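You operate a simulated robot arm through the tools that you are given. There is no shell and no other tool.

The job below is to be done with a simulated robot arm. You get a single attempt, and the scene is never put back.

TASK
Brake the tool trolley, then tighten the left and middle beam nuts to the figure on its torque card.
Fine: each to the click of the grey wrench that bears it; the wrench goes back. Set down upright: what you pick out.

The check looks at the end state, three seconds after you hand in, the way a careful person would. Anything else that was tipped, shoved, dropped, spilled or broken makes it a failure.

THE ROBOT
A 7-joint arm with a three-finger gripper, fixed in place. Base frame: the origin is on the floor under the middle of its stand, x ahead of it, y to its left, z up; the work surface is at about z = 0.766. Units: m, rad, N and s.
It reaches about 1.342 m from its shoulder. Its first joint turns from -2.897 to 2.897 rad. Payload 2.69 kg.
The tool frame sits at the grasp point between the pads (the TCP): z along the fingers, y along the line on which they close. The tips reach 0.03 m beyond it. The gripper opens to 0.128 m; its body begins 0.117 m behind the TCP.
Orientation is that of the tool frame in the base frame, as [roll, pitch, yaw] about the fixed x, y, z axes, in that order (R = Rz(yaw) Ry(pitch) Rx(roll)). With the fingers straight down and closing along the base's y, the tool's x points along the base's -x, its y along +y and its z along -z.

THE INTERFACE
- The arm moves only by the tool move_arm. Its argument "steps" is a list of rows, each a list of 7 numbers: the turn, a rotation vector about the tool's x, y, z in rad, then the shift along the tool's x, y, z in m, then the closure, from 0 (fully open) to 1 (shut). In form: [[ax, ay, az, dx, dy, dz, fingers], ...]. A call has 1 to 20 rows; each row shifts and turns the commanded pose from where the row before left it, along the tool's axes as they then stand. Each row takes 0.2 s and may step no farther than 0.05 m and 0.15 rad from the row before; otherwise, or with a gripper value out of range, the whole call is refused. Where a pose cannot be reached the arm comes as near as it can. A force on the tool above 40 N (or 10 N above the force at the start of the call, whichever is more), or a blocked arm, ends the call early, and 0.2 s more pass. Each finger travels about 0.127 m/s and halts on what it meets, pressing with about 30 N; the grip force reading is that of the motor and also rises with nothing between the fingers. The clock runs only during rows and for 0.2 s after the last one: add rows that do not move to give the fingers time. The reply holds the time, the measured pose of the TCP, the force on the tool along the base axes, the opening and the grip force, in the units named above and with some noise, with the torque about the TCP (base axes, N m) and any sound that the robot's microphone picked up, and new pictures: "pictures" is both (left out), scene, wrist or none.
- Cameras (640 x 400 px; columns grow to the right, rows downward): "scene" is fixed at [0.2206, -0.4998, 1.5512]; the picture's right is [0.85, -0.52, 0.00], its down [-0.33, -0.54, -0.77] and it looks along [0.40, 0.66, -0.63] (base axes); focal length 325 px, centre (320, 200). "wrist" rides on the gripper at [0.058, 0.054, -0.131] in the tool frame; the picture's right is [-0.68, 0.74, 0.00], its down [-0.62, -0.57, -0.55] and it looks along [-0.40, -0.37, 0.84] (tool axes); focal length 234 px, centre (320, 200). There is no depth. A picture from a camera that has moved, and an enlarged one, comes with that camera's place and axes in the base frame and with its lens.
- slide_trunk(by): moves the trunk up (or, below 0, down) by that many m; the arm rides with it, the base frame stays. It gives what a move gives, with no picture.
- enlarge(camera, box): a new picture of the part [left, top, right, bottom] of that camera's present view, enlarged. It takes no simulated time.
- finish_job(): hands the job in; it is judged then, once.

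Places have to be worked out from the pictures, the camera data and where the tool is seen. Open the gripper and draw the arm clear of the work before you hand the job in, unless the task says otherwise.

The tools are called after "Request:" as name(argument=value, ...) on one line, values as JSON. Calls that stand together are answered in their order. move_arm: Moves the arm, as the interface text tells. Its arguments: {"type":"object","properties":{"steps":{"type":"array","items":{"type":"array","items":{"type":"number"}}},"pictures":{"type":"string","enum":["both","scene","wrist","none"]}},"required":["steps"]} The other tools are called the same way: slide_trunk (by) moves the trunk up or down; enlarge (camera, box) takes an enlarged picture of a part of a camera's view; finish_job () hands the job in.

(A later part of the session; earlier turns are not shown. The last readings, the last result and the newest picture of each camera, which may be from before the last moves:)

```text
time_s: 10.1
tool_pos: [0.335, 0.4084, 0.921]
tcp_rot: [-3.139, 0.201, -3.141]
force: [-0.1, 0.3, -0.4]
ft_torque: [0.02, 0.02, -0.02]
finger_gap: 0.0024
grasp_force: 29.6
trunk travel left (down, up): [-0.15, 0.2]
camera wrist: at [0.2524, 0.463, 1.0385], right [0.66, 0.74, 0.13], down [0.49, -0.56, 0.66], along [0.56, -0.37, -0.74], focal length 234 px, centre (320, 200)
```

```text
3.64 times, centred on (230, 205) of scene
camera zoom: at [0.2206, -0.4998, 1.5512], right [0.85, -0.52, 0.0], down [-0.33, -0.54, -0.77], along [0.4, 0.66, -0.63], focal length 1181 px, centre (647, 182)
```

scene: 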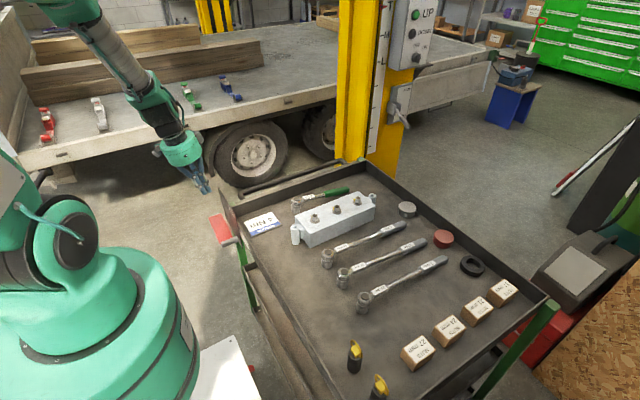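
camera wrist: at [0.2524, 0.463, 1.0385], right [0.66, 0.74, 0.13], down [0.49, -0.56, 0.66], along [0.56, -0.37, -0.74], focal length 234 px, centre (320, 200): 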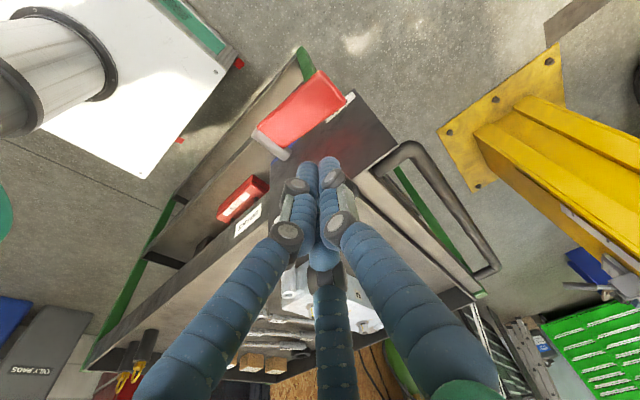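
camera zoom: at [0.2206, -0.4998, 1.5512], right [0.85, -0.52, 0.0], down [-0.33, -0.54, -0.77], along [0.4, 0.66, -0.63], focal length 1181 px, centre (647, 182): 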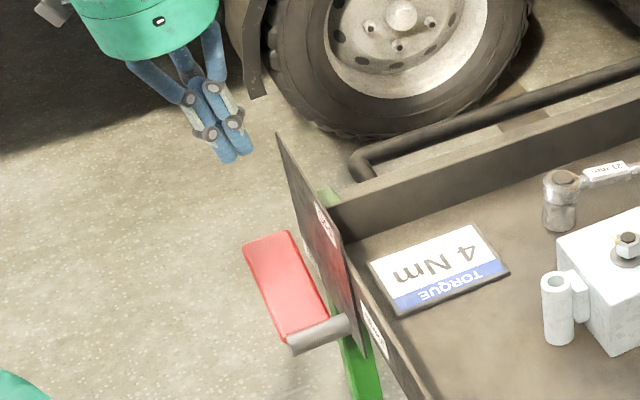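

The lever holds at ON. Now I untilt, rise, open the gripper, and fly over to above the 4 Nm wrench for a close look.

Request:
move_arm(steps=[[0, 0.1, 0, 0, 0, 0, 1], [0, 0.1, 0, 0, 0, 0, 1], [0, 0, 0, 0, 0, -0.045, 1], [0, 0, 0, 0, 0, -0.045, 0.5], [0, 0, 0, 0, 0, -0.045, 0], [0, 0, 0, -0.032, -0.034, 0, 0], [0, 0, 0, -0.032, -0.034, 0, 0], [0, 0, 0, -0.032, -0.034, 0, 0], [0, 0, 0, -0.032, -0.034, 0, 0], [0, 0, 0, -0.032, -0.034, 0, 0], [0, 0, 0, -0.032, -0.034, 0, 0], [0, 0, 0, -0.032, -0.034, 0, 0], [0, 0, 0, -0.032, -0.034, 0, 0]], pictures="both")

```text
time_s: 12.9
tool_pos: [0.5911, 0.137, 1.0537]
tcp_rot: [-3.142, 0.002, -3.141]
force: [-0.3, 0.1, 0.2]
ft_torque: [0.0, -0.03, -0.03]
finger_gap: 0.1281
grasp_force: 0.0
trunk travel left (down, up): [-0.15, 0.2]
camera wrist: at [0.5335, 0.1911, 1.1845], right [0.68, 0.74, 0.0], down [0.61, -0.57, 0.55], along [0.41, -0.37, -0.84], focal length 234 px, centre (320, 200)
```

scene: 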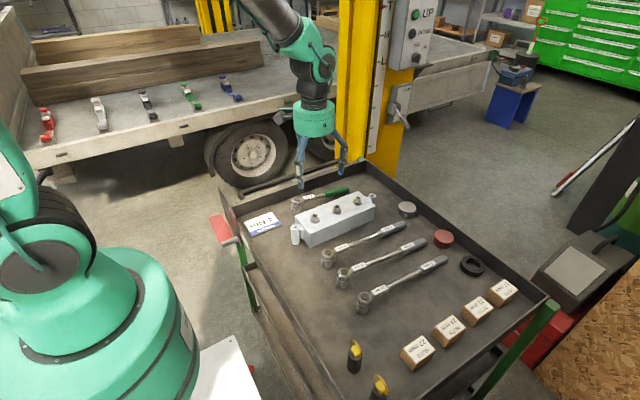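
wrist: 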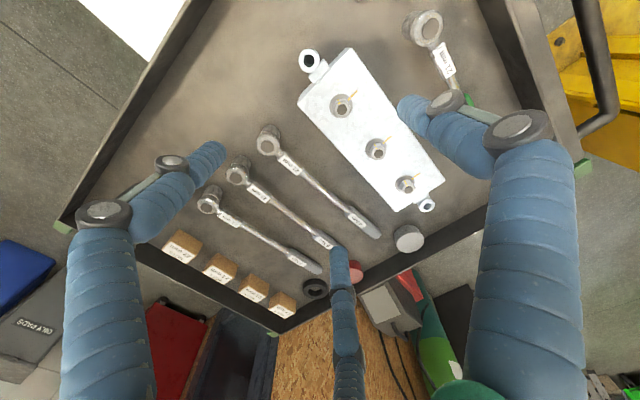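

Good overhead view of the wrench and nuts. I'll zoom in for precise measurements.

Request:
enlarge(camera="wrist", box=[240, 110, 400, 260])

Request:
enlarge(camera="wrist", box=[320, 80, 440, 200])

Request:
enlarge(camera="scene", box=[310, 180, 450, 280])

```text
2.67 times, centred on (320, 185) of wrist
camera zoom: at [0.5335, 0.1911, 1.1845], right [0.68, 0.74, 0.0], down [0.61, -0.57, 0.55], along [0.41, -0.37, -0.84], focal length 624 px, centre (320, 240)
```

zoom: 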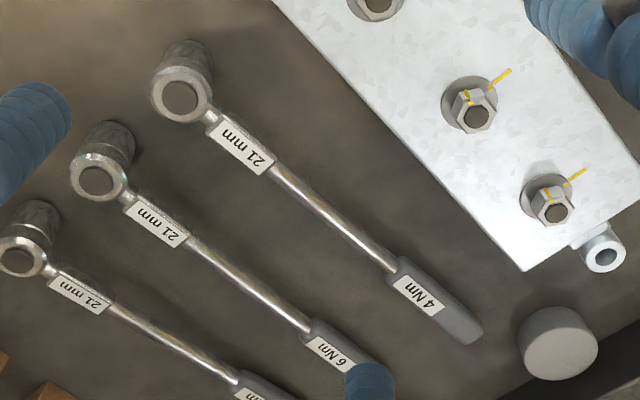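

```text
3.33 times, centred on (380, 140) of wrist
camera zoom: at [0.5335, 0.1911, 1.1845], right [0.68, 0.74, 0.0], down [0.61, -0.57, 0.55], along [0.41, -0.37, -0.84], focal length 781 px, centre (120, 400)
```

zoom: 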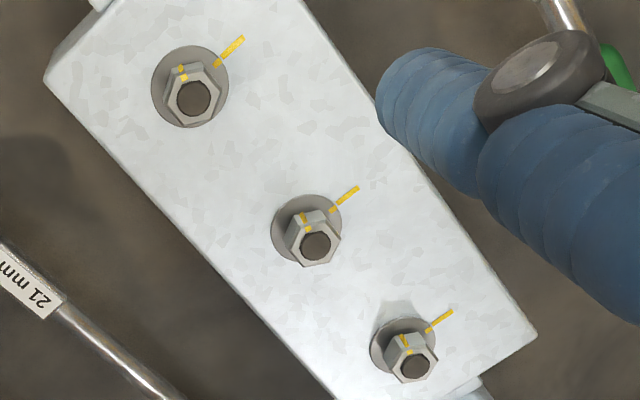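

```text
4.00 times, centred on (380, 230) of scene
camera zoom: at [0.2206, -0.4998, 1.5512], right [0.85, -0.52, 0.0], down [-0.33, -0.54, -0.77], along [0.4, 0.66, -0.63], focal length 1299 px, centre (80, 80)
```

zoom: 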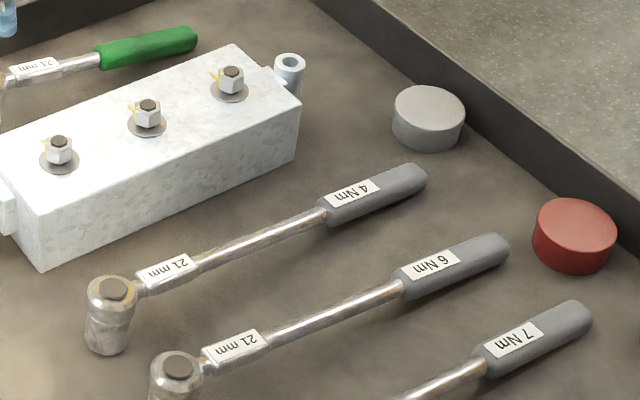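

The 4 Nm wrench lies along +x with its head near (0.577, 0.043) and handle end near (0.894, 0.044); the handle seems to slope down to the tray. I'll zoom tighter on both cameras to measure its slope, heights and widths.

Request:
enlarge(camera="scene", box=[315, 215, 375, 275])

Request:
enlarge(camera="scene", box=[365, 205, 425, 265])

Request:
enlarge(camera="wrist", box=[245, 115, 305, 175])

Request:
enlarge(camera="wrist", box=[325, 185, 385, 245])

```text
6.67 times, centred on (345, 245) of scene
camera zoom: at [0.2206, -0.4998, 1.5512], right [0.85, -0.52, 0.0], down [-0.33, -0.54, -0.77], along [0.4, 0.66, -0.63], focal length 2165 px, centre (153, -100)
```

zoom: 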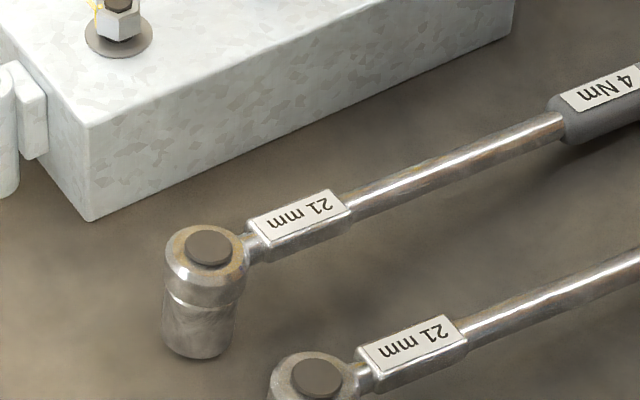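

```text
6.67 times, centred on (395, 235) of scene
camera zoom: at [0.2206, -0.4998, 1.5512], right [0.85, -0.52, 0.0], down [-0.33, -0.54, -0.77], along [0.4, 0.66, -0.63], focal length 2165 px, centre (-180, -33)
```

zoom: 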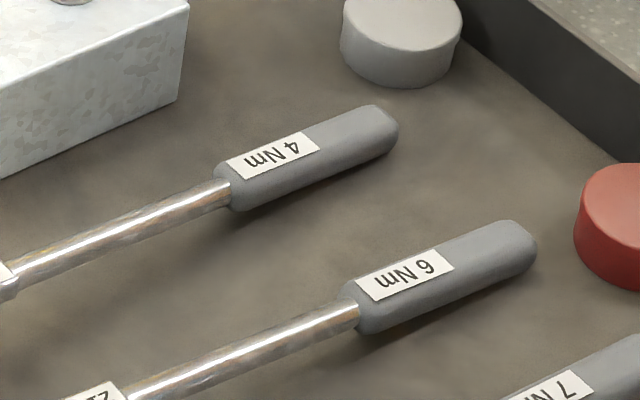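

```text
6.67 times, centred on (275, 145) of wrist
camera zoom: at [0.5335, 0.1911, 1.1845], right [0.68, 0.74, 0.0], down [0.61, -0.57, 0.55], along [0.41, -0.37, -0.84], focal length 1561 px, centre (620, 567)
```

zoom: 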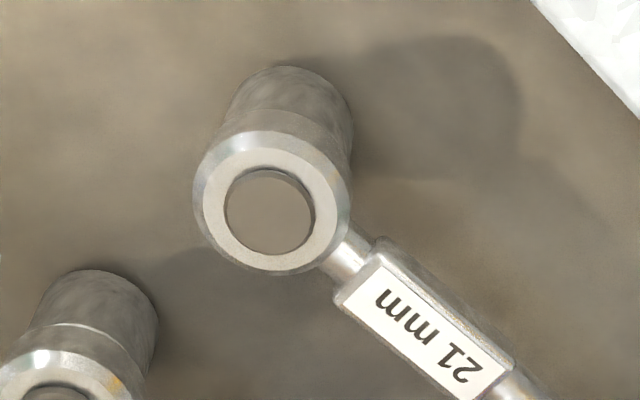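

```text
6.67 times, centred on (355, 215) of wrist
camera zoom: at [0.5335, 0.1911, 1.1845], right [0.68, 0.74, 0.0], down [0.61, -0.57, 0.55], along [0.41, -0.37, -0.84], focal length 1561 px, centre (87, 100)
```

zoom: 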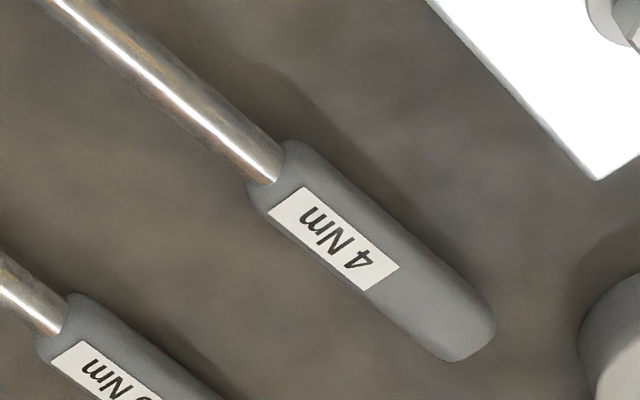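

Measurements: shaft slopes down 0.12 rad toward +x (handle end rests on tray), handle centre at x≈0.82 is z≈0.787, y≈0.042; block's near face is y≈0.123, end x≈0.813. I'll move above the grip portion with fingers half open and tilt to match the slope.

Request:
move_arm(steps=[[0, 0, 0, -0.0382, -0.0162, 0, 0.45], [0, 0, 0, -0.0382, -0.0162, 0, 0.45], [0, 0, 0, -0.0382, -0.0162, 0, 0.45], [0, 0, 0, -0.0382, -0.0162, 0, 0.45], [0, 0, 0, -0.0382, -0.0162, 0, 0.45], [0, 0, 0, -0.0382, -0.0162, 0, 0.45], [0, 0, 0, 0, 0, 0.048, 0.45], [0, 0, 0, 0, 0, 0.048, 0.45], [0, 0, 0, 0, 0, 0.048, 0.45], [0, 0.118, 0, 0, 0, 0, 0.45], [0, 0, 0, 0, 0, 0, 0.45]], pictures="both")

Request:
enlarge(camera="wrist", box=[240, 80, 440, 240])

Request:
enlarge(camera="scene", box=[340, 130, 480, 250])

```text
time_s: 15.3
tool_pos: [0.8189, 0.0356, 0.911]
tcp_rot: [3.141, -0.117, 3.14]
force: [0.7, 1.1, -0.5]
ft_torque: [0.0, 0.07, -0.01]
finger_gap: 0.0703
grasp_force: 0.0
trunk travel left (down, up): [-0.15, 0.2]
camera wrist: at [0.7776, 0.0896, 1.0483], right [0.67, 0.74, -0.08], down [0.68, -0.57, 0.47], along [0.3, -0.37, -0.88], focal length 234 px, centre (320, 200)
```

scene: 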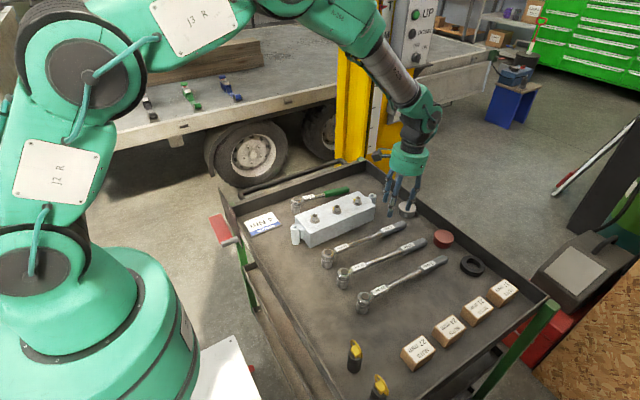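
wrist: 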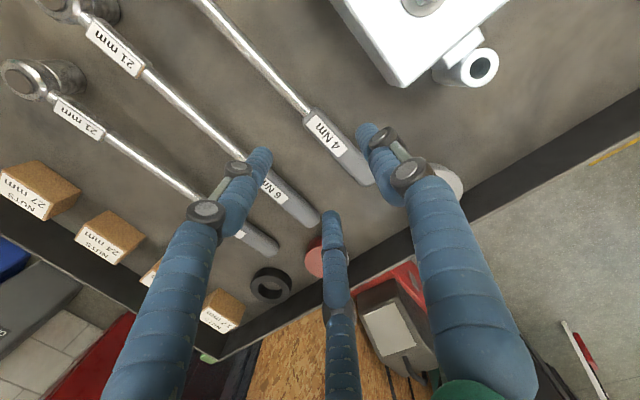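

```text
2.50 times, centred on (340, 160) of wrist
camera zoom: at [0.7776, 0.0896, 1.0483], right [0.67, 0.74, -0.08], down [0.68, -0.57, 0.47], along [0.3, -0.37, -0.88], focal length 585 px, centre (270, 300)
```

zoom: 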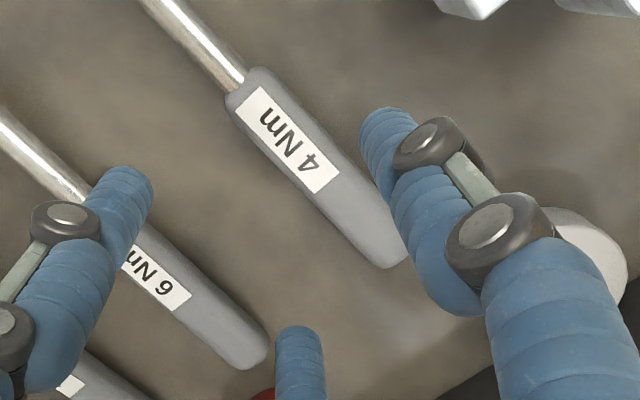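

```text
3.33 times, centred on (410, 190) of scene
camera zoom: at [0.2206, -0.4998, 1.5512], right [0.85, -0.52, 0.0], down [-0.33, -0.54, -0.77], along [0.4, 0.66, -0.63], focal length 1082 px, centre (20, 233)
```

zoom: 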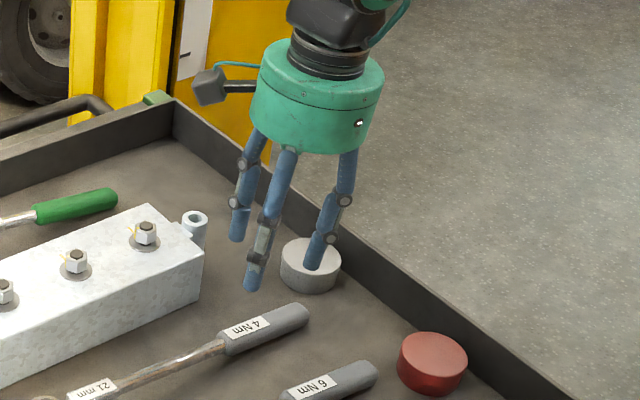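

The handle is about 7 mm to +y of the tool axis; I'll correct and descend most of the way, then check clearances.

Request:
move_arm(steps=[[0, 0, 0, -0.004, 0.0015, 0.0275, 0.45], [0, 0, 0, -0.004, 0.0015, 0.0275, 0.45], [0, 0, 0, -0.004, 0.0015, 0.0275, 0.45]], pictures="both")

Request:
enlarge(camera="wrist", box=[240, 80, 440, 240])

Request:
enlarge(camera="scene", box=[340, 150, 460, 250])

```text
time_s: 16.1
tool_pos: [0.8208, 0.0414, 0.8266]
tcp_rot: [-3.14, -0.117, 3.141]
force: [-0.2, 0.3, -0.2]
ft_torque: [0.02, 0.06, 0.0]
finger_gap: 0.0704
grasp_force: 0.2
trunk travel left (down, up): [-0.15, 0.2]
camera wrist: at [0.7793, 0.0958, 0.9654], right [0.67, 0.74, -0.08], down [0.67, -0.57, 0.47], along [0.3, -0.37, -0.88], focal length 234 px, centre (320, 200)
```

scene: 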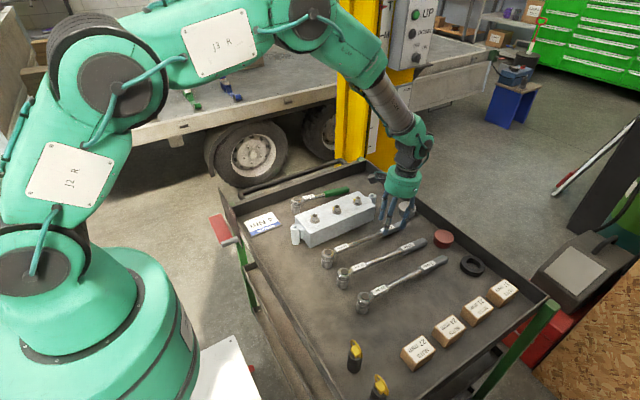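
wrist: 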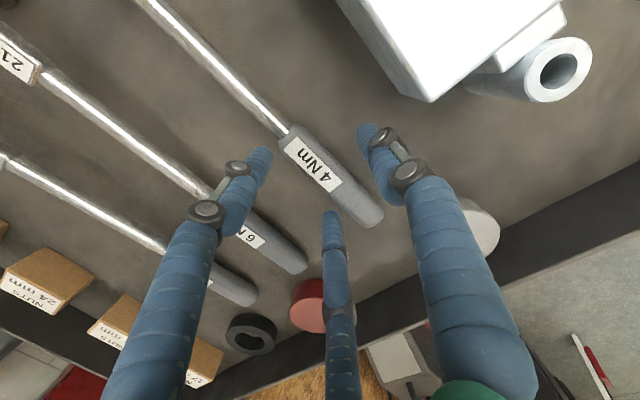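

```text
2.50 times, centred on (340, 160) of wrist
camera zoom: at [0.7793, 0.0958, 0.9654], right [0.67, 0.74, -0.08], down [0.67, -0.57, 0.47], along [0.3, -0.37, -0.88], focal length 585 px, centre (270, 300)
```

zoom: 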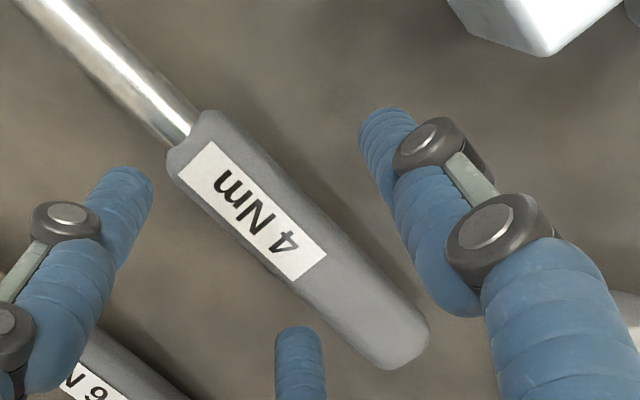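

```text
4.00 times, centred on (400, 200) of scene
camera zoom: at [0.2206, -0.4998, 1.5512], right [0.85, -0.52, 0.0], down [-0.33, -0.54, -0.77], along [0.4, 0.66, -0.63], focal length 1299 px, centre (0, 200)
```

zoom: 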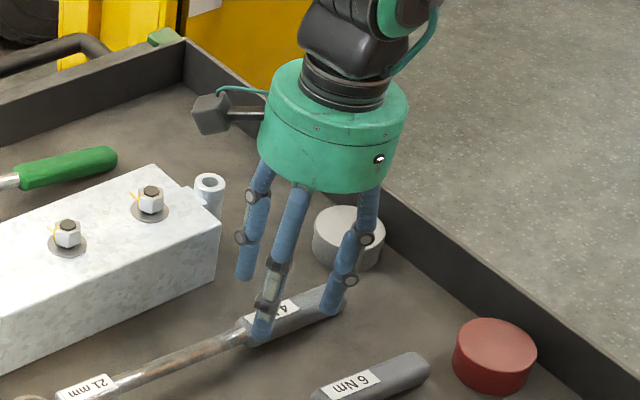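

Handle centred between fingers (TCP y 0.041, handle y 0.0425). I'll descend the last 26 mm slowly and see whether the tips are clear of the tray.

Request:
move_arm(steps=[[0, 0, 0, -0.002, 0, 0.013, 0.45], [0, 0, 0, -0.0015, 0, 0.01, 0.45], [0, 0, 0, -0.0005, 0, 0.0035, 0.45]], pictures="both")

Request:
enlarge(camera="scene", box=[350, 170, 450, 250])

Request:
enlarge(camera="wrist", box=[240, 80, 440, 240])

```text
time_s: 16.9
tool_pos: [0.8233, 0.0426, 0.8001]
tcp_rot: [-3.141, -0.117, 3.139]
force: [-2.4, -1.3, 2.4]
ft_torque: [-0.02, 0.12, 0.0]
finger_gap: 0.0808
grasp_force: 2.4
trunk travel left (down, up): [-0.15, 0.2]
camera wrist: at [0.7804, 0.0969, 0.9372], right [0.67, 0.74, -0.08], down [0.68, -0.57, 0.47], along [0.3, -0.37, -0.88], focal length 234 px, centre (320, 200)
```

scene: 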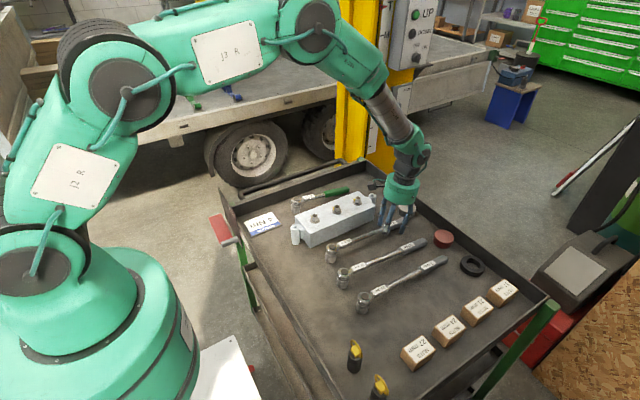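
wrist: 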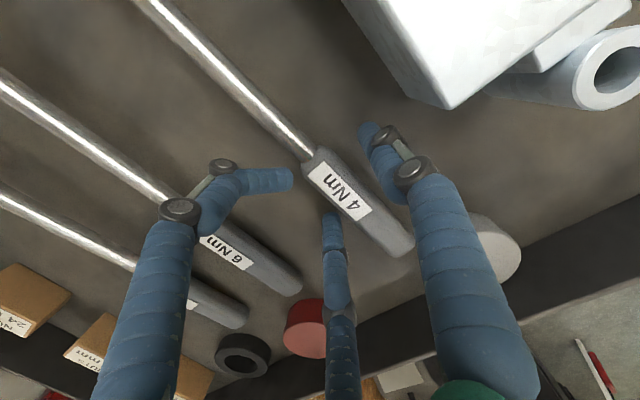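

```text
5.00 times, centred on (400, 210) of scene
camera zoom: at [0.2206, -0.4998, 1.5512], right [0.85, -0.52, 0.0], down [-0.33, -0.54, -0.77], along [0.4, 0.66, -0.63], focal length 1624 px, centre (-80, 150)
```

zoom: 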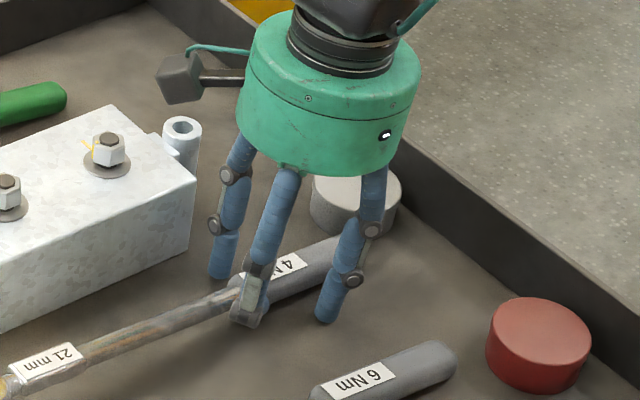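

```text
2.50 times, centred on (340, 160) of wrist
camera zoom: at [0.7804, 0.0969, 0.9372], right [0.67, 0.74, -0.08], down [0.68, -0.57, 0.47], along [0.3, -0.37, -0.88], focal length 585 px, centre (270, 300)
```

zoom: 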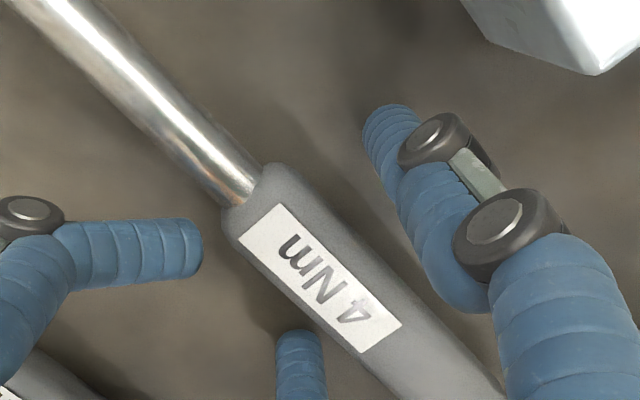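

One -x/-y finger tip caught the handle and deflected, nudging the wrench about 2 cm in +x and 1 cm in +y. I'll raise straight up to free it and look again before opening wider.

Request:
move_arm(steps=[[0, 0, 0, 0.0012, 0, -0.0099, 0.45], [0, 0, 0, 0.0023, 0, -0.0199, 0.42], [0, 0, 0, 0.0023, 0, -0.0199, 0.35], [0, 0, 0, 0.0035, 0, -0.0298, 0.25], [0, 0, 0, 0, 0, 0, 0.2]], pictures="both")

Request:
enlarge(camera="scene", box=[310, 170, 450, 270])

Request:
enlarge(camera="wrist", box=[220, 60, 440, 260])

```text
time_s: 18.1
tool_pos: [0.8214, 0.0421, 0.8822]
tcp_rot: [3.141, -0.118, 3.141]
force: [-0.3, -0.4, 0.1]
ft_torque: [0.04, -0.08, 0.0]
finger_gap: 0.1024
grasp_force: 0.1
trunk travel left (down, up): [-0.15, 0.2]
camera wrist: at [0.7798, 0.097, 1.0198], right [0.67, 0.74, -0.08], down [0.68, -0.57, 0.47], along [0.3, -0.37, -0.88], focal length 234 px, centre (320, 200)
```

scene: 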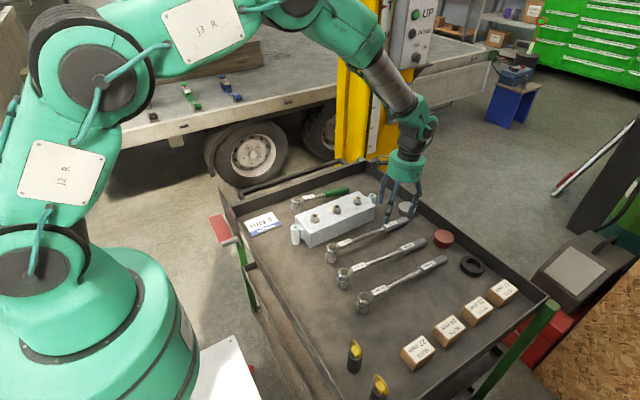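
wrist: 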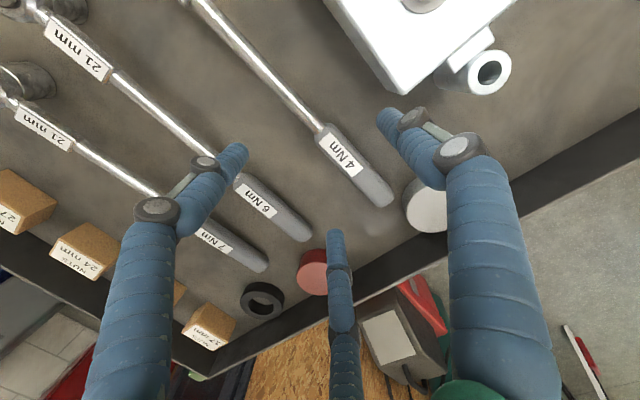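

```text
4.00 times, centred on (380, 220) of scene
camera zoom: at [0.2206, -0.4998, 1.5512], right [0.85, -0.52, 0.0], down [-0.33, -0.54, -0.77], along [0.4, 0.66, -0.63], focal length 1299 px, centre (80, 120)
```

zoom: 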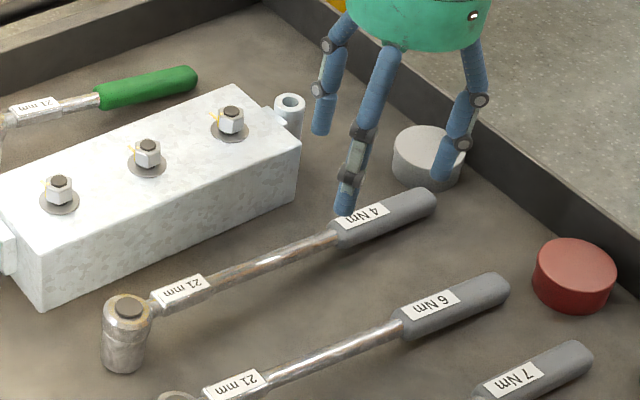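

```text
2.00 times, centred on (330, 160) of wrist
camera zoom: at [0.7798, 0.097, 1.0198], right [0.67, 0.74, -0.08], down [0.68, -0.57, 0.47], along [0.3, -0.37, -0.88], focal length 468 px, centre (300, 280)
```

zoom: 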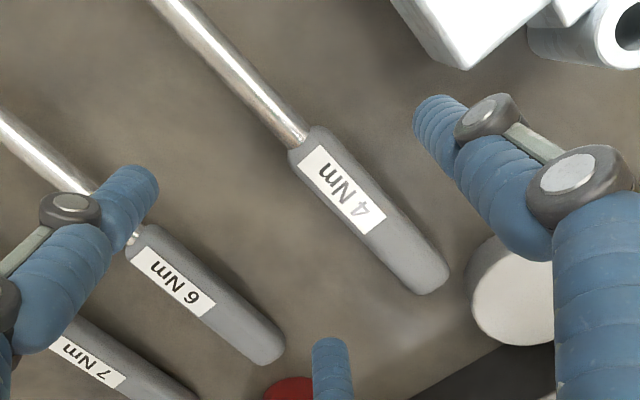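

The finger recovered and the wrench was just translated ~(+0.021, +0.012) (head now ≈(0.598, 0.055), grip 0.802–0.909 at y≈0.055); it'll go back to its original place later. I'll shift over it with a wider opening and descend part-way.

Request:
move_arm(steps=[[0, 0, 0, -0.0195, 0.0104, -0.0023, 0.14], [0, 0, 0, -0.0035, 0, 0.0298, 0.14], [0, 0, 0, -0.0023, 0, 0.0195, 0.14], [0, 0, 0, 0, 0, 0, 0.14]], pictures="both")

Request:
enlarge(camera="scene", box=[340, 160, 460, 260])

Request:
enlarge(camera="wrist", box=[220, 80, 440, 280])

```text
time_s: 19.1
tool_pos: [0.8437, 0.0514, 0.8306]
tcp_rot: [-3.14, -0.117, 3.14]
force: [0.6, 0.1, -0.1]
ft_torque: [-0.01, 0.02, 0.02]
finger_gap: 0.1099
grasp_force: 0.0
trunk travel left (down, up): [-0.15, 0.2]
camera wrist: at [0.8012, 0.1059, 0.968], right [0.67, 0.74, -0.08], down [0.68, -0.57, 0.47], along [0.3, -0.37, -0.88], focal length 234 px, centre (320, 200)
```

scene: 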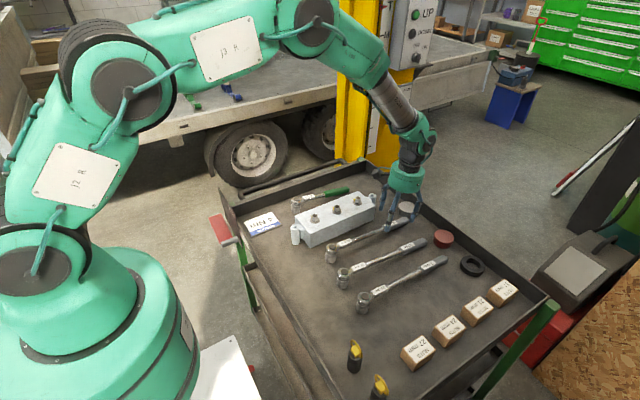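
wrist: 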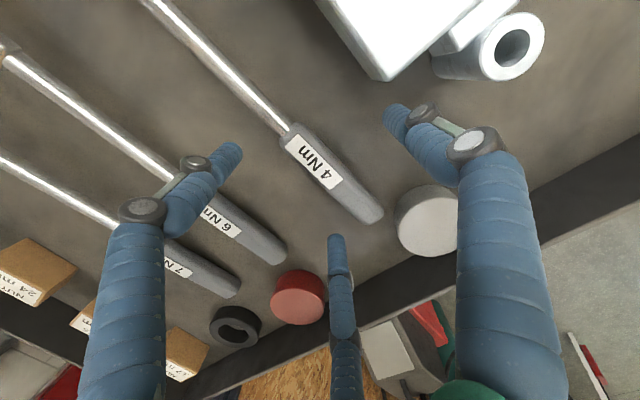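

```text
4.00 times, centred on (400, 210) of scene
camera zoom: at [0.2206, -0.4998, 1.5512], right [0.85, -0.52, 0.0], down [-0.33, -0.54, -0.77], along [0.4, 0.66, -0.63], focal length 1299 px, centre (0, 160)
```

zoom: 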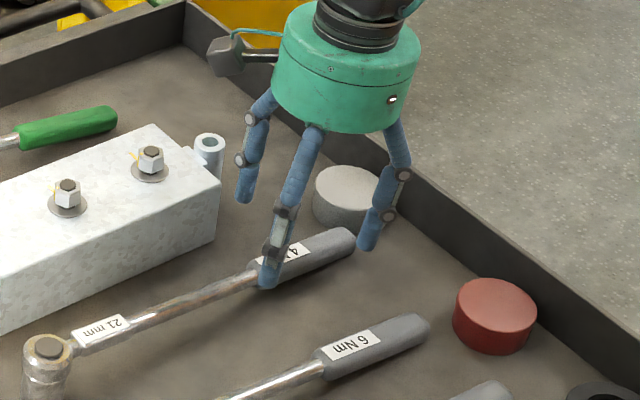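

```text
2.00 times, centred on (330, 180) of wrist
camera zoom: at [0.8012, 0.1059, 0.968], right [0.67, 0.74, -0.08], down [0.68, -0.57, 0.47], along [0.3, -0.37, -0.88], focal length 468 px, centre (300, 240)
```

zoom: 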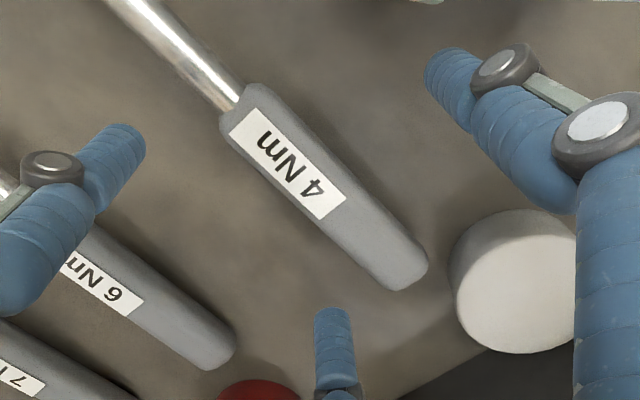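

Fingers straddle the grip with ~1 cm clearance on each side. I'll descend the last 29 mm slowly.

Request:
move_arm(steps=[[0, 0, 0, -0.0013, 0.001, 0.011, 0.14], [0, 0, 0, -0.0012, 0, 0.01, 0.14], [0, 0, 0, -0.0009, 0, 0.0075, 0.14], [0, 0, 0, 0, 0, 0, 0.14]], pictures="both")

Request:
enlarge(camera="wrist", box=[220, 80, 440, 280])

Request:
enlarge(camera="scene", box=[340, 160, 460, 260])

```text
time_s: 20.1
tool_pos: [0.8427, 0.0528, 0.8023]
tcp_rot: [-3.139, -0.117, 3.14]
force: [0.7, 0.1, 0.4]
ft_torque: [-0.03, -0.02, 0.01]
finger_gap: 0.1101
grasp_force: 0.0
trunk travel left (down, up): [-0.15, 0.2]
camera wrist: at [0.8007, 0.1067, 0.9395], right [0.67, 0.74, -0.08], down [0.68, -0.57, 0.47], along [0.3, -0.37, -0.88], focal length 234 px, centre (320, 200)
```

scene: 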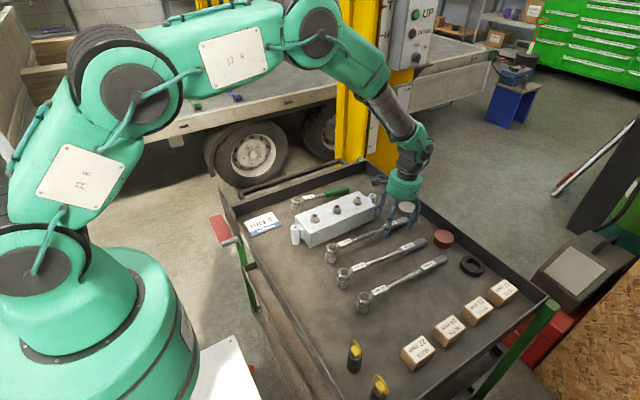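
wrist: 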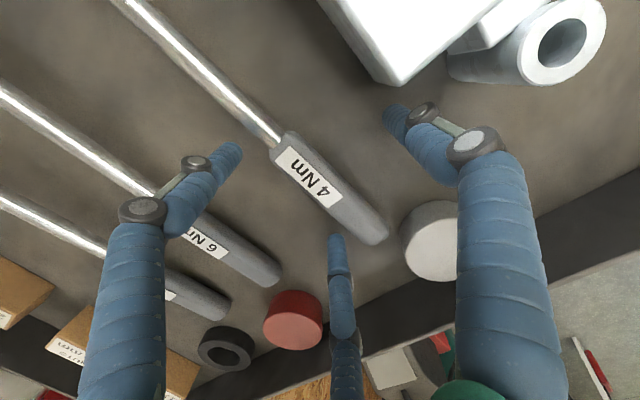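

```text
2.00 times, centred on (330, 180) of wrist
camera zoom: at [0.8007, 0.1067, 0.9395], right [0.67, 0.74, -0.08], down [0.68, -0.57, 0.47], along [0.3, -0.37, -0.88], focal length 468 px, centre (300, 240)
```

zoom: 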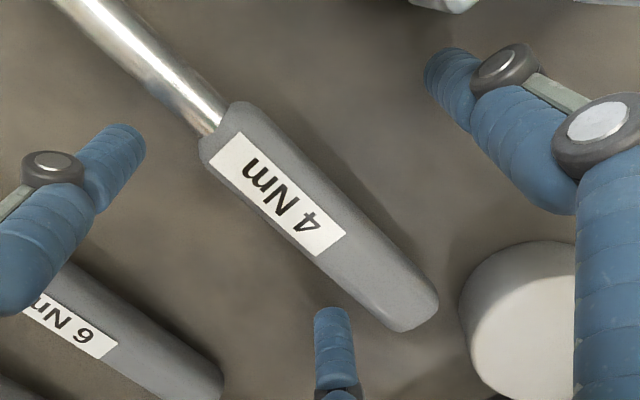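

```text
4.00 times, centred on (400, 210) of scene
camera zoom: at [0.2206, -0.4998, 1.5512], right [0.85, -0.52, 0.0], down [-0.33, -0.54, -0.77], along [0.4, 0.66, -0.63], focal length 1299 px, centre (0, 160)
```

zoom: 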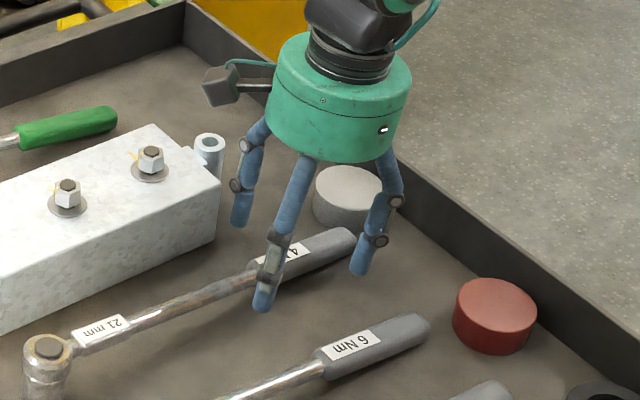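

No contact force; tips just clear the tray. I'll close the fingers progressively on the grip.

Request:
move_arm(steps=[[0, 0, 0, 0, 0, 0, 0.35], [0, 0, 0, 0, 0, 0, 0.55], [0, 0, 0, 0, 0, 0, 0.75], [0, 0, 0, 0, 0, 0, 1], [0, 0, 0, 0, 0, 0, 1], [0, 0, 0, 0, 0, 0, 1]], pictures="both")

Request:
enlarge(camera="wrist", box=[220, 80, 440, 280])

Request:
enlarge(camera="scene", box=[310, 170, 450, 270])

```text
time_s: 21.5
tool_pos: [0.8418, 0.0535, 0.8023]
tcp_rot: [-3.141, -0.115, 3.141]
force: [-1.5, 0.6, 0.1]
ft_torque: [0.06, 0.08, 0.27]
finger_gap: 0.0396
grasp_force: 30.1
trunk travel left (down, up): [-0.15, 0.2]
camera wrist: at [0.8006, 0.1068, 0.9396], right [0.67, 0.74, -0.08], down [0.68, -0.57, 0.47], along [0.3, -0.37, -0.88], focal length 234 px, centre (320, 200)
```

scene: 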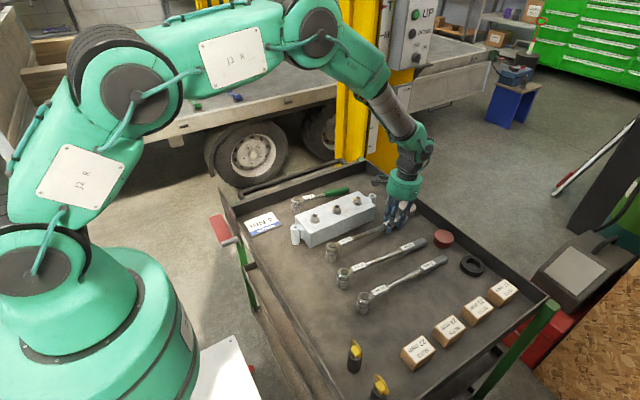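
wrist: 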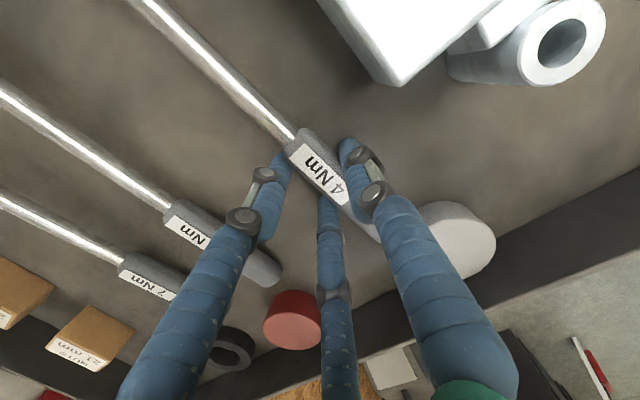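

```text
2.00 times, centred on (330, 180) of wrist
camera zoom: at [0.8006, 0.1068, 0.9396], right [0.67, 0.74, -0.08], down [0.68, -0.57, 0.47], along [0.3, -0.37, -0.88], focal length 468 px, centre (300, 240)
```

zoom: 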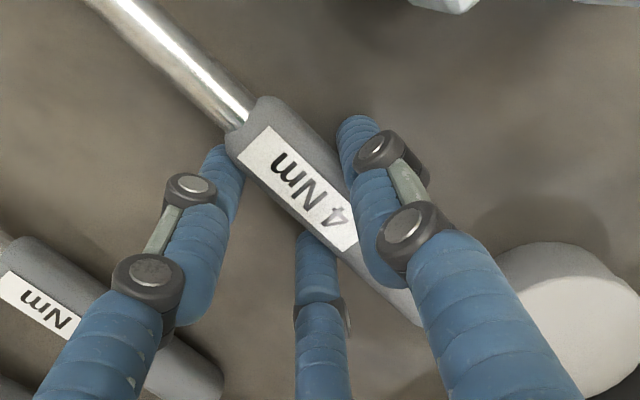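

```text
4.00 times, centred on (380, 220) of scene
camera zoom: at [0.2206, -0.4998, 1.5512], right [0.85, -0.52, 0.0], down [-0.33, -0.54, -0.77], along [0.4, 0.66, -0.63], focal length 1299 px, centre (80, 120)
```

zoom: 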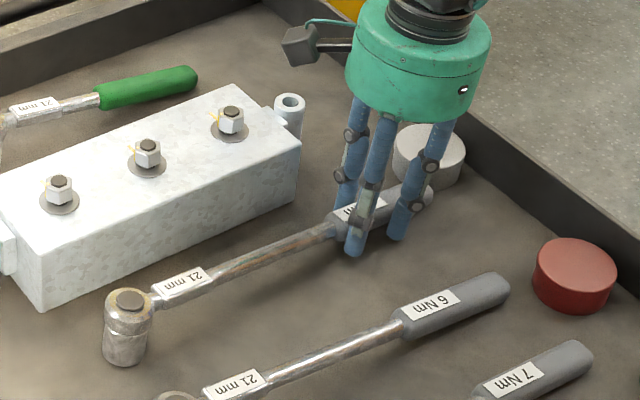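

Grip achieved (gap 0.040, 30 N). I'll lift slowly 4 cm and see whether the wrench stays level in the fingers.

Request:
move_arm(steps=[[0, 0, 0, 0.0012, 0, -0.0099, 1], [0, 0, 0, 0.0012, 0, -0.0099, 1], [0, 0, 0, 0.0012, 0, -0.0099, 1], [0, 0, 0, 0.0012, 0, -0.0099, 1], [0, 0, 0, 0, 0, 0, 1]], pictures="both")

Request:
enlarge(camera="scene", box=[310, 170, 450, 270])

Request:
enlarge(camera="wrist", box=[160, 20, 420, 240])

```text
time_s: 22.7
tool_pos: [0.8406, 0.0558, 0.8424]
tcp_rot: [-3.141, -0.117, 3.141]
force: [0.3, 0.3, -4.5]
ft_torque: [-0.02, -0.51, -0.01]
finger_gap: 0.0391
grasp_force: 30.8
trunk travel left (down, up): [-0.15, 0.2]
camera wrist: at [0.8002, 0.1085, 0.9798], right [0.67, 0.74, -0.08], down [0.68, -0.57, 0.47], along [0.3, -0.37, -0.88], focal length 234 px, centre (320, 200)
```

scene: 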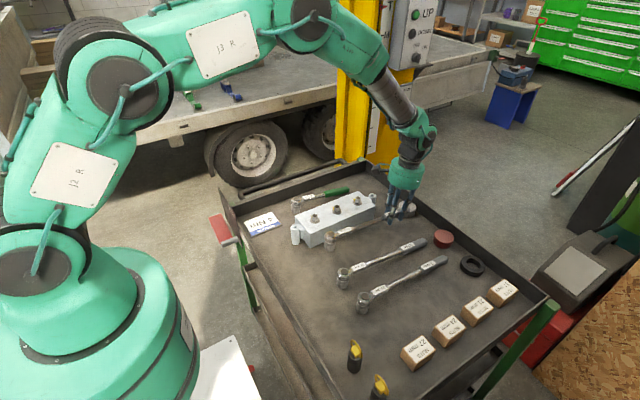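
wrist: 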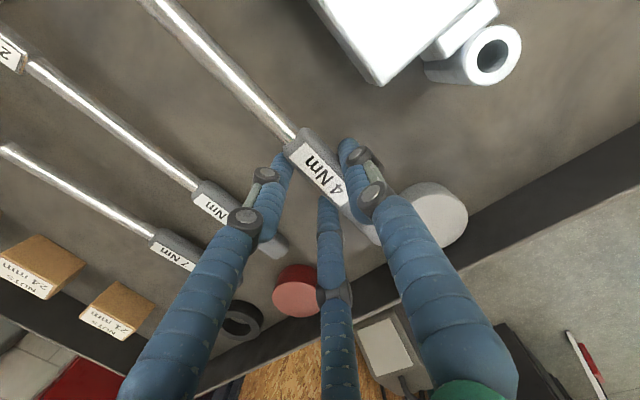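

```text
4.00 times, centred on (380, 220) of scene
camera zoom: at [0.2206, -0.4998, 1.5512], right [0.85, -0.52, 0.0], down [-0.33, -0.54, -0.77], along [0.4, 0.66, -0.63], focal length 1299 px, centre (80, 120)
```

zoom: 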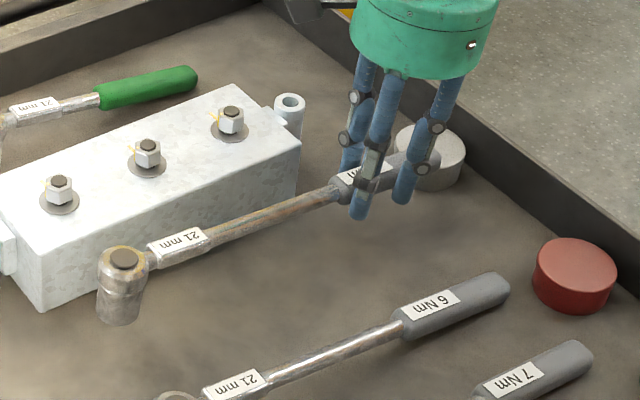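

```text
1.82 times, centred on (290, 130) of wrist
camera zoom: at [0.8002, 0.1085, 0.9798], right [0.67, 0.74, -0.08], down [0.68, -0.57, 0.47], along [0.3, -0.37, -0.88], focal length 426 px, centre (374, 327)
```

zoom: 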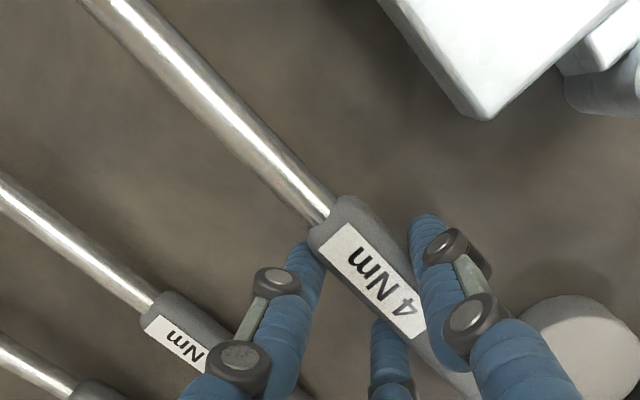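

Lifted cleanly: 4.5 N weight, no droop. I'll raise further, level the handle (socket vertical), and carry the head to above the L nut (estimated at (0.774, 0.1665), bolt top z≈0.861).

Request:
move_arm(steps=[[0, 0, 0, 0.0047, 0, -0.0397, 1], [0, 0, 0, 0.0047, 0, -0.0397, 1], [0, 0, 0, 0.0047, 0, -0.0397, 1], [0, -0.06, 0, 0, 0, 0, 1], [0, -0.057, 0, 0, 0, 0, 1], [0, 0, 0, -0.0287, 0.0168, 0, 1], [0, 0, 0, -0.0287, 0.0168, 0, 1], [0, 0, 0, -0.0287, 0.0168, 0, 1], [0, 0, 0, -0.0287, 0.0168, 0, 1], [0, 0, 0, -0.0287, 0.0168, 0, 1], [0, 0, 0, -0.0287, 0.0168, 0, 1], [0, 0, 0, 0, 0, 0, 1]], pictures="both")

Request:
enlarge(camera="scene", box=[310, 140, 450, 240])

Request:
enlarge(camera="wrist", box=[160, 0, 420, 200])

```text
time_s: 25.3
tool_pos: [1.0149, 0.1561, 0.9654]
tcp_rot: [-3.141, -0.001, 3.14]
force: [0.5, 1.0, -5.3]
ft_torque: [-0.06, -0.49, 0.0]
finger_gap: 0.0391
grasp_force: 30.0
trunk travel left (down, up): [-0.15, 0.2]
camera wrist: at [0.9571, 0.2097, 1.0965], right [0.68, 0.74, 0.0], down [0.62, -0.57, 0.55], along [0.4, -0.37, -0.84], focal length 234 px, centre (320, 200)
```

scene: 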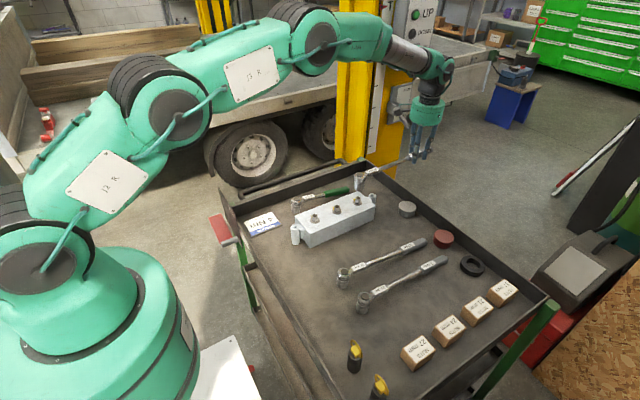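
wrist: 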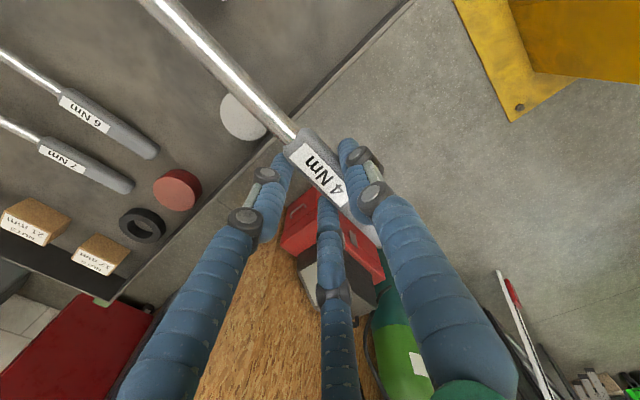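

```text
4.00 times, centred on (380, 190) of scene
camera zoom: at [0.2206, -0.4998, 1.5512], right [0.85, -0.52, 0.0], down [-0.33, -0.54, -0.77], along [0.4, 0.66, -0.63], focal length 1299 px, centre (80, 240)
```

zoom: 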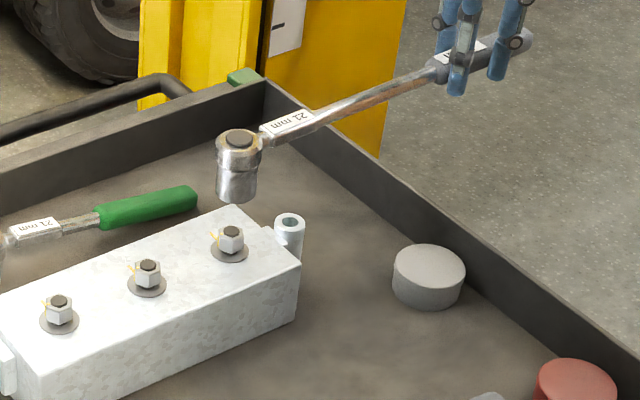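

```text
2.00 times, centred on (290, 100) of wrist
camera zoom: at [0.9571, 0.2097, 1.0965], right [0.68, 0.74, 0.0], down [0.62, -0.57, 0.55], along [0.4, -0.37, -0.84], focal length 468 px, centre (380, 400)
```

zoom: 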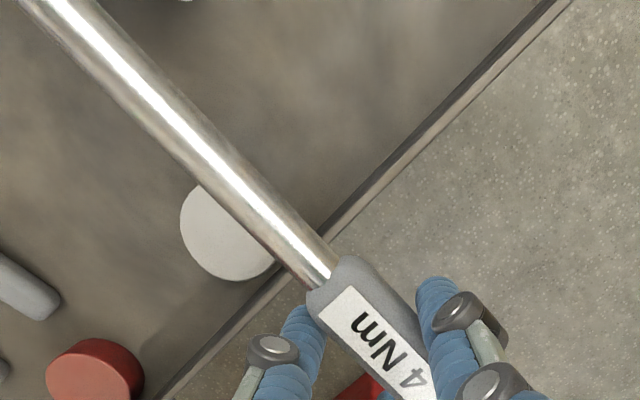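

The wrench is level above the L nut. I'll lower to about 1 cm above the bolt tip and compare the socket bottom with the nut in the scene camera.

Request:
move_arm(steps=[[0, 0, 0, 0, 0, 0.01, 1], [0, 0, 0, 0, 0, 0.01, 1], [0, 0, 0, 0, 0, 0.008, 1], [0, 0, 0, 0, 0, 0, 1]], pictures="scene")

Request:
enlarge(camera="scene", box=[340, 160, 404, 200])

Request:
enlarge(camera="scene", box=[330, 130, 450, 210])

```text
time_s: 26.3
tool_pos: [1.0149, 0.156, 0.9363]
tcp_rot: [3.141, 0.0, 3.141]
force: [0.4, -0.4, -5.1]
ft_torque: [-0.03, -0.45, 0.02]
finger_gap: 0.0389
grasp_force: 29.7
trunk travel left (down, up): [-0.15, 0.2]
```

scene: 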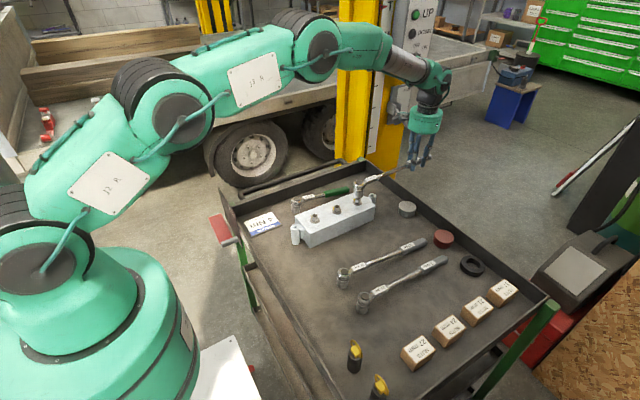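

```text
10.00 times, centred on (372, 180) of scene
camera zoom: at [0.2206, -0.4998, 1.5512], right [0.85, -0.52, 0.0], down [-0.33, -0.54, -0.77], along [0.4, 0.66, -0.63], focal length 3247 px, centre (-200, 400)
```

zoom: 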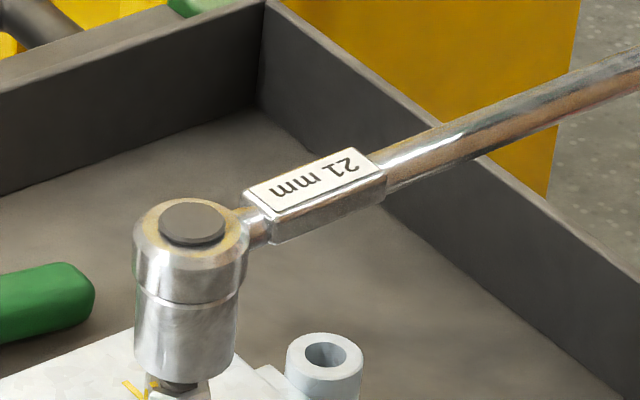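

```text
5.00 times, centred on (390, 170) of scene
camera zoom: at [0.2206, -0.4998, 1.5512], right [0.85, -0.52, 0.0], down [-0.33, -0.54, -0.77], along [0.4, 0.66, -0.63], focal length 1624 px, centre (-30, 350)
```

zoom: 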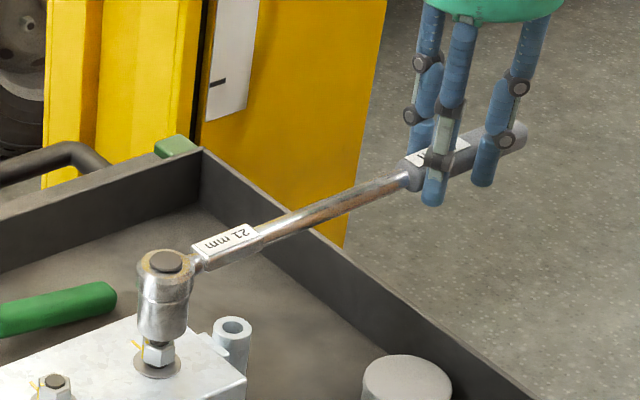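

Request:
enlarge(camera="scene", box=[345, 175, 377, 210])

Request:
enlarge(camera="scene", box=[320, 170, 384, 218])

```text
11.43 times, centred on (361, 192) of scene
camera zoom: at [0.2206, -0.4998, 1.5512], right [0.85, -0.52, 0.0], down [-0.33, -0.54, -0.77], along [0.4, 0.66, -0.63], focal length 3711 px, centre (-149, 286)
```

zoom: 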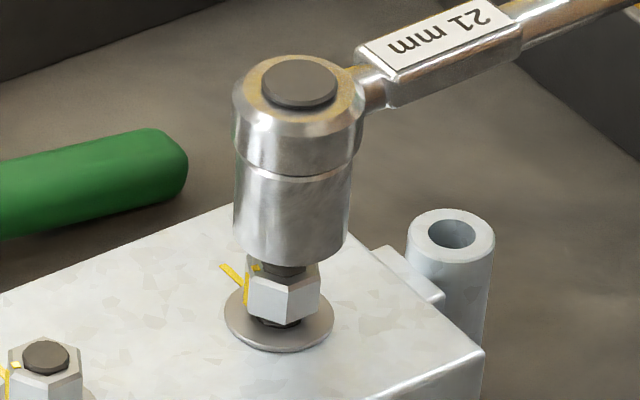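

```text
8.33 times, centred on (352, 194) of scene
camera zoom: at [0.2206, -0.4998, 1.5512], right [0.85, -0.52, 0.0], down [-0.33, -0.54, -0.77], along [0.4, 0.66, -0.63], focal length 2706 px, centre (53, 250)
```

zoom: 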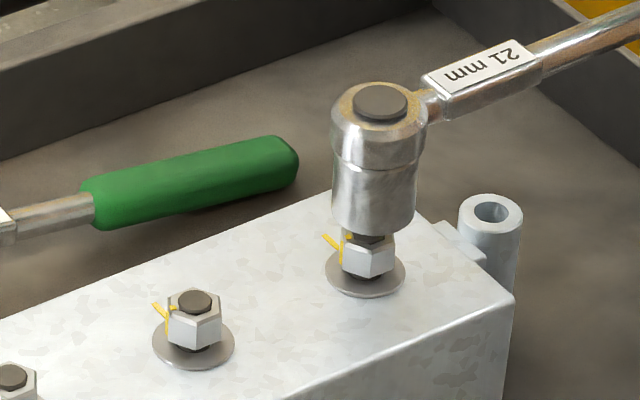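

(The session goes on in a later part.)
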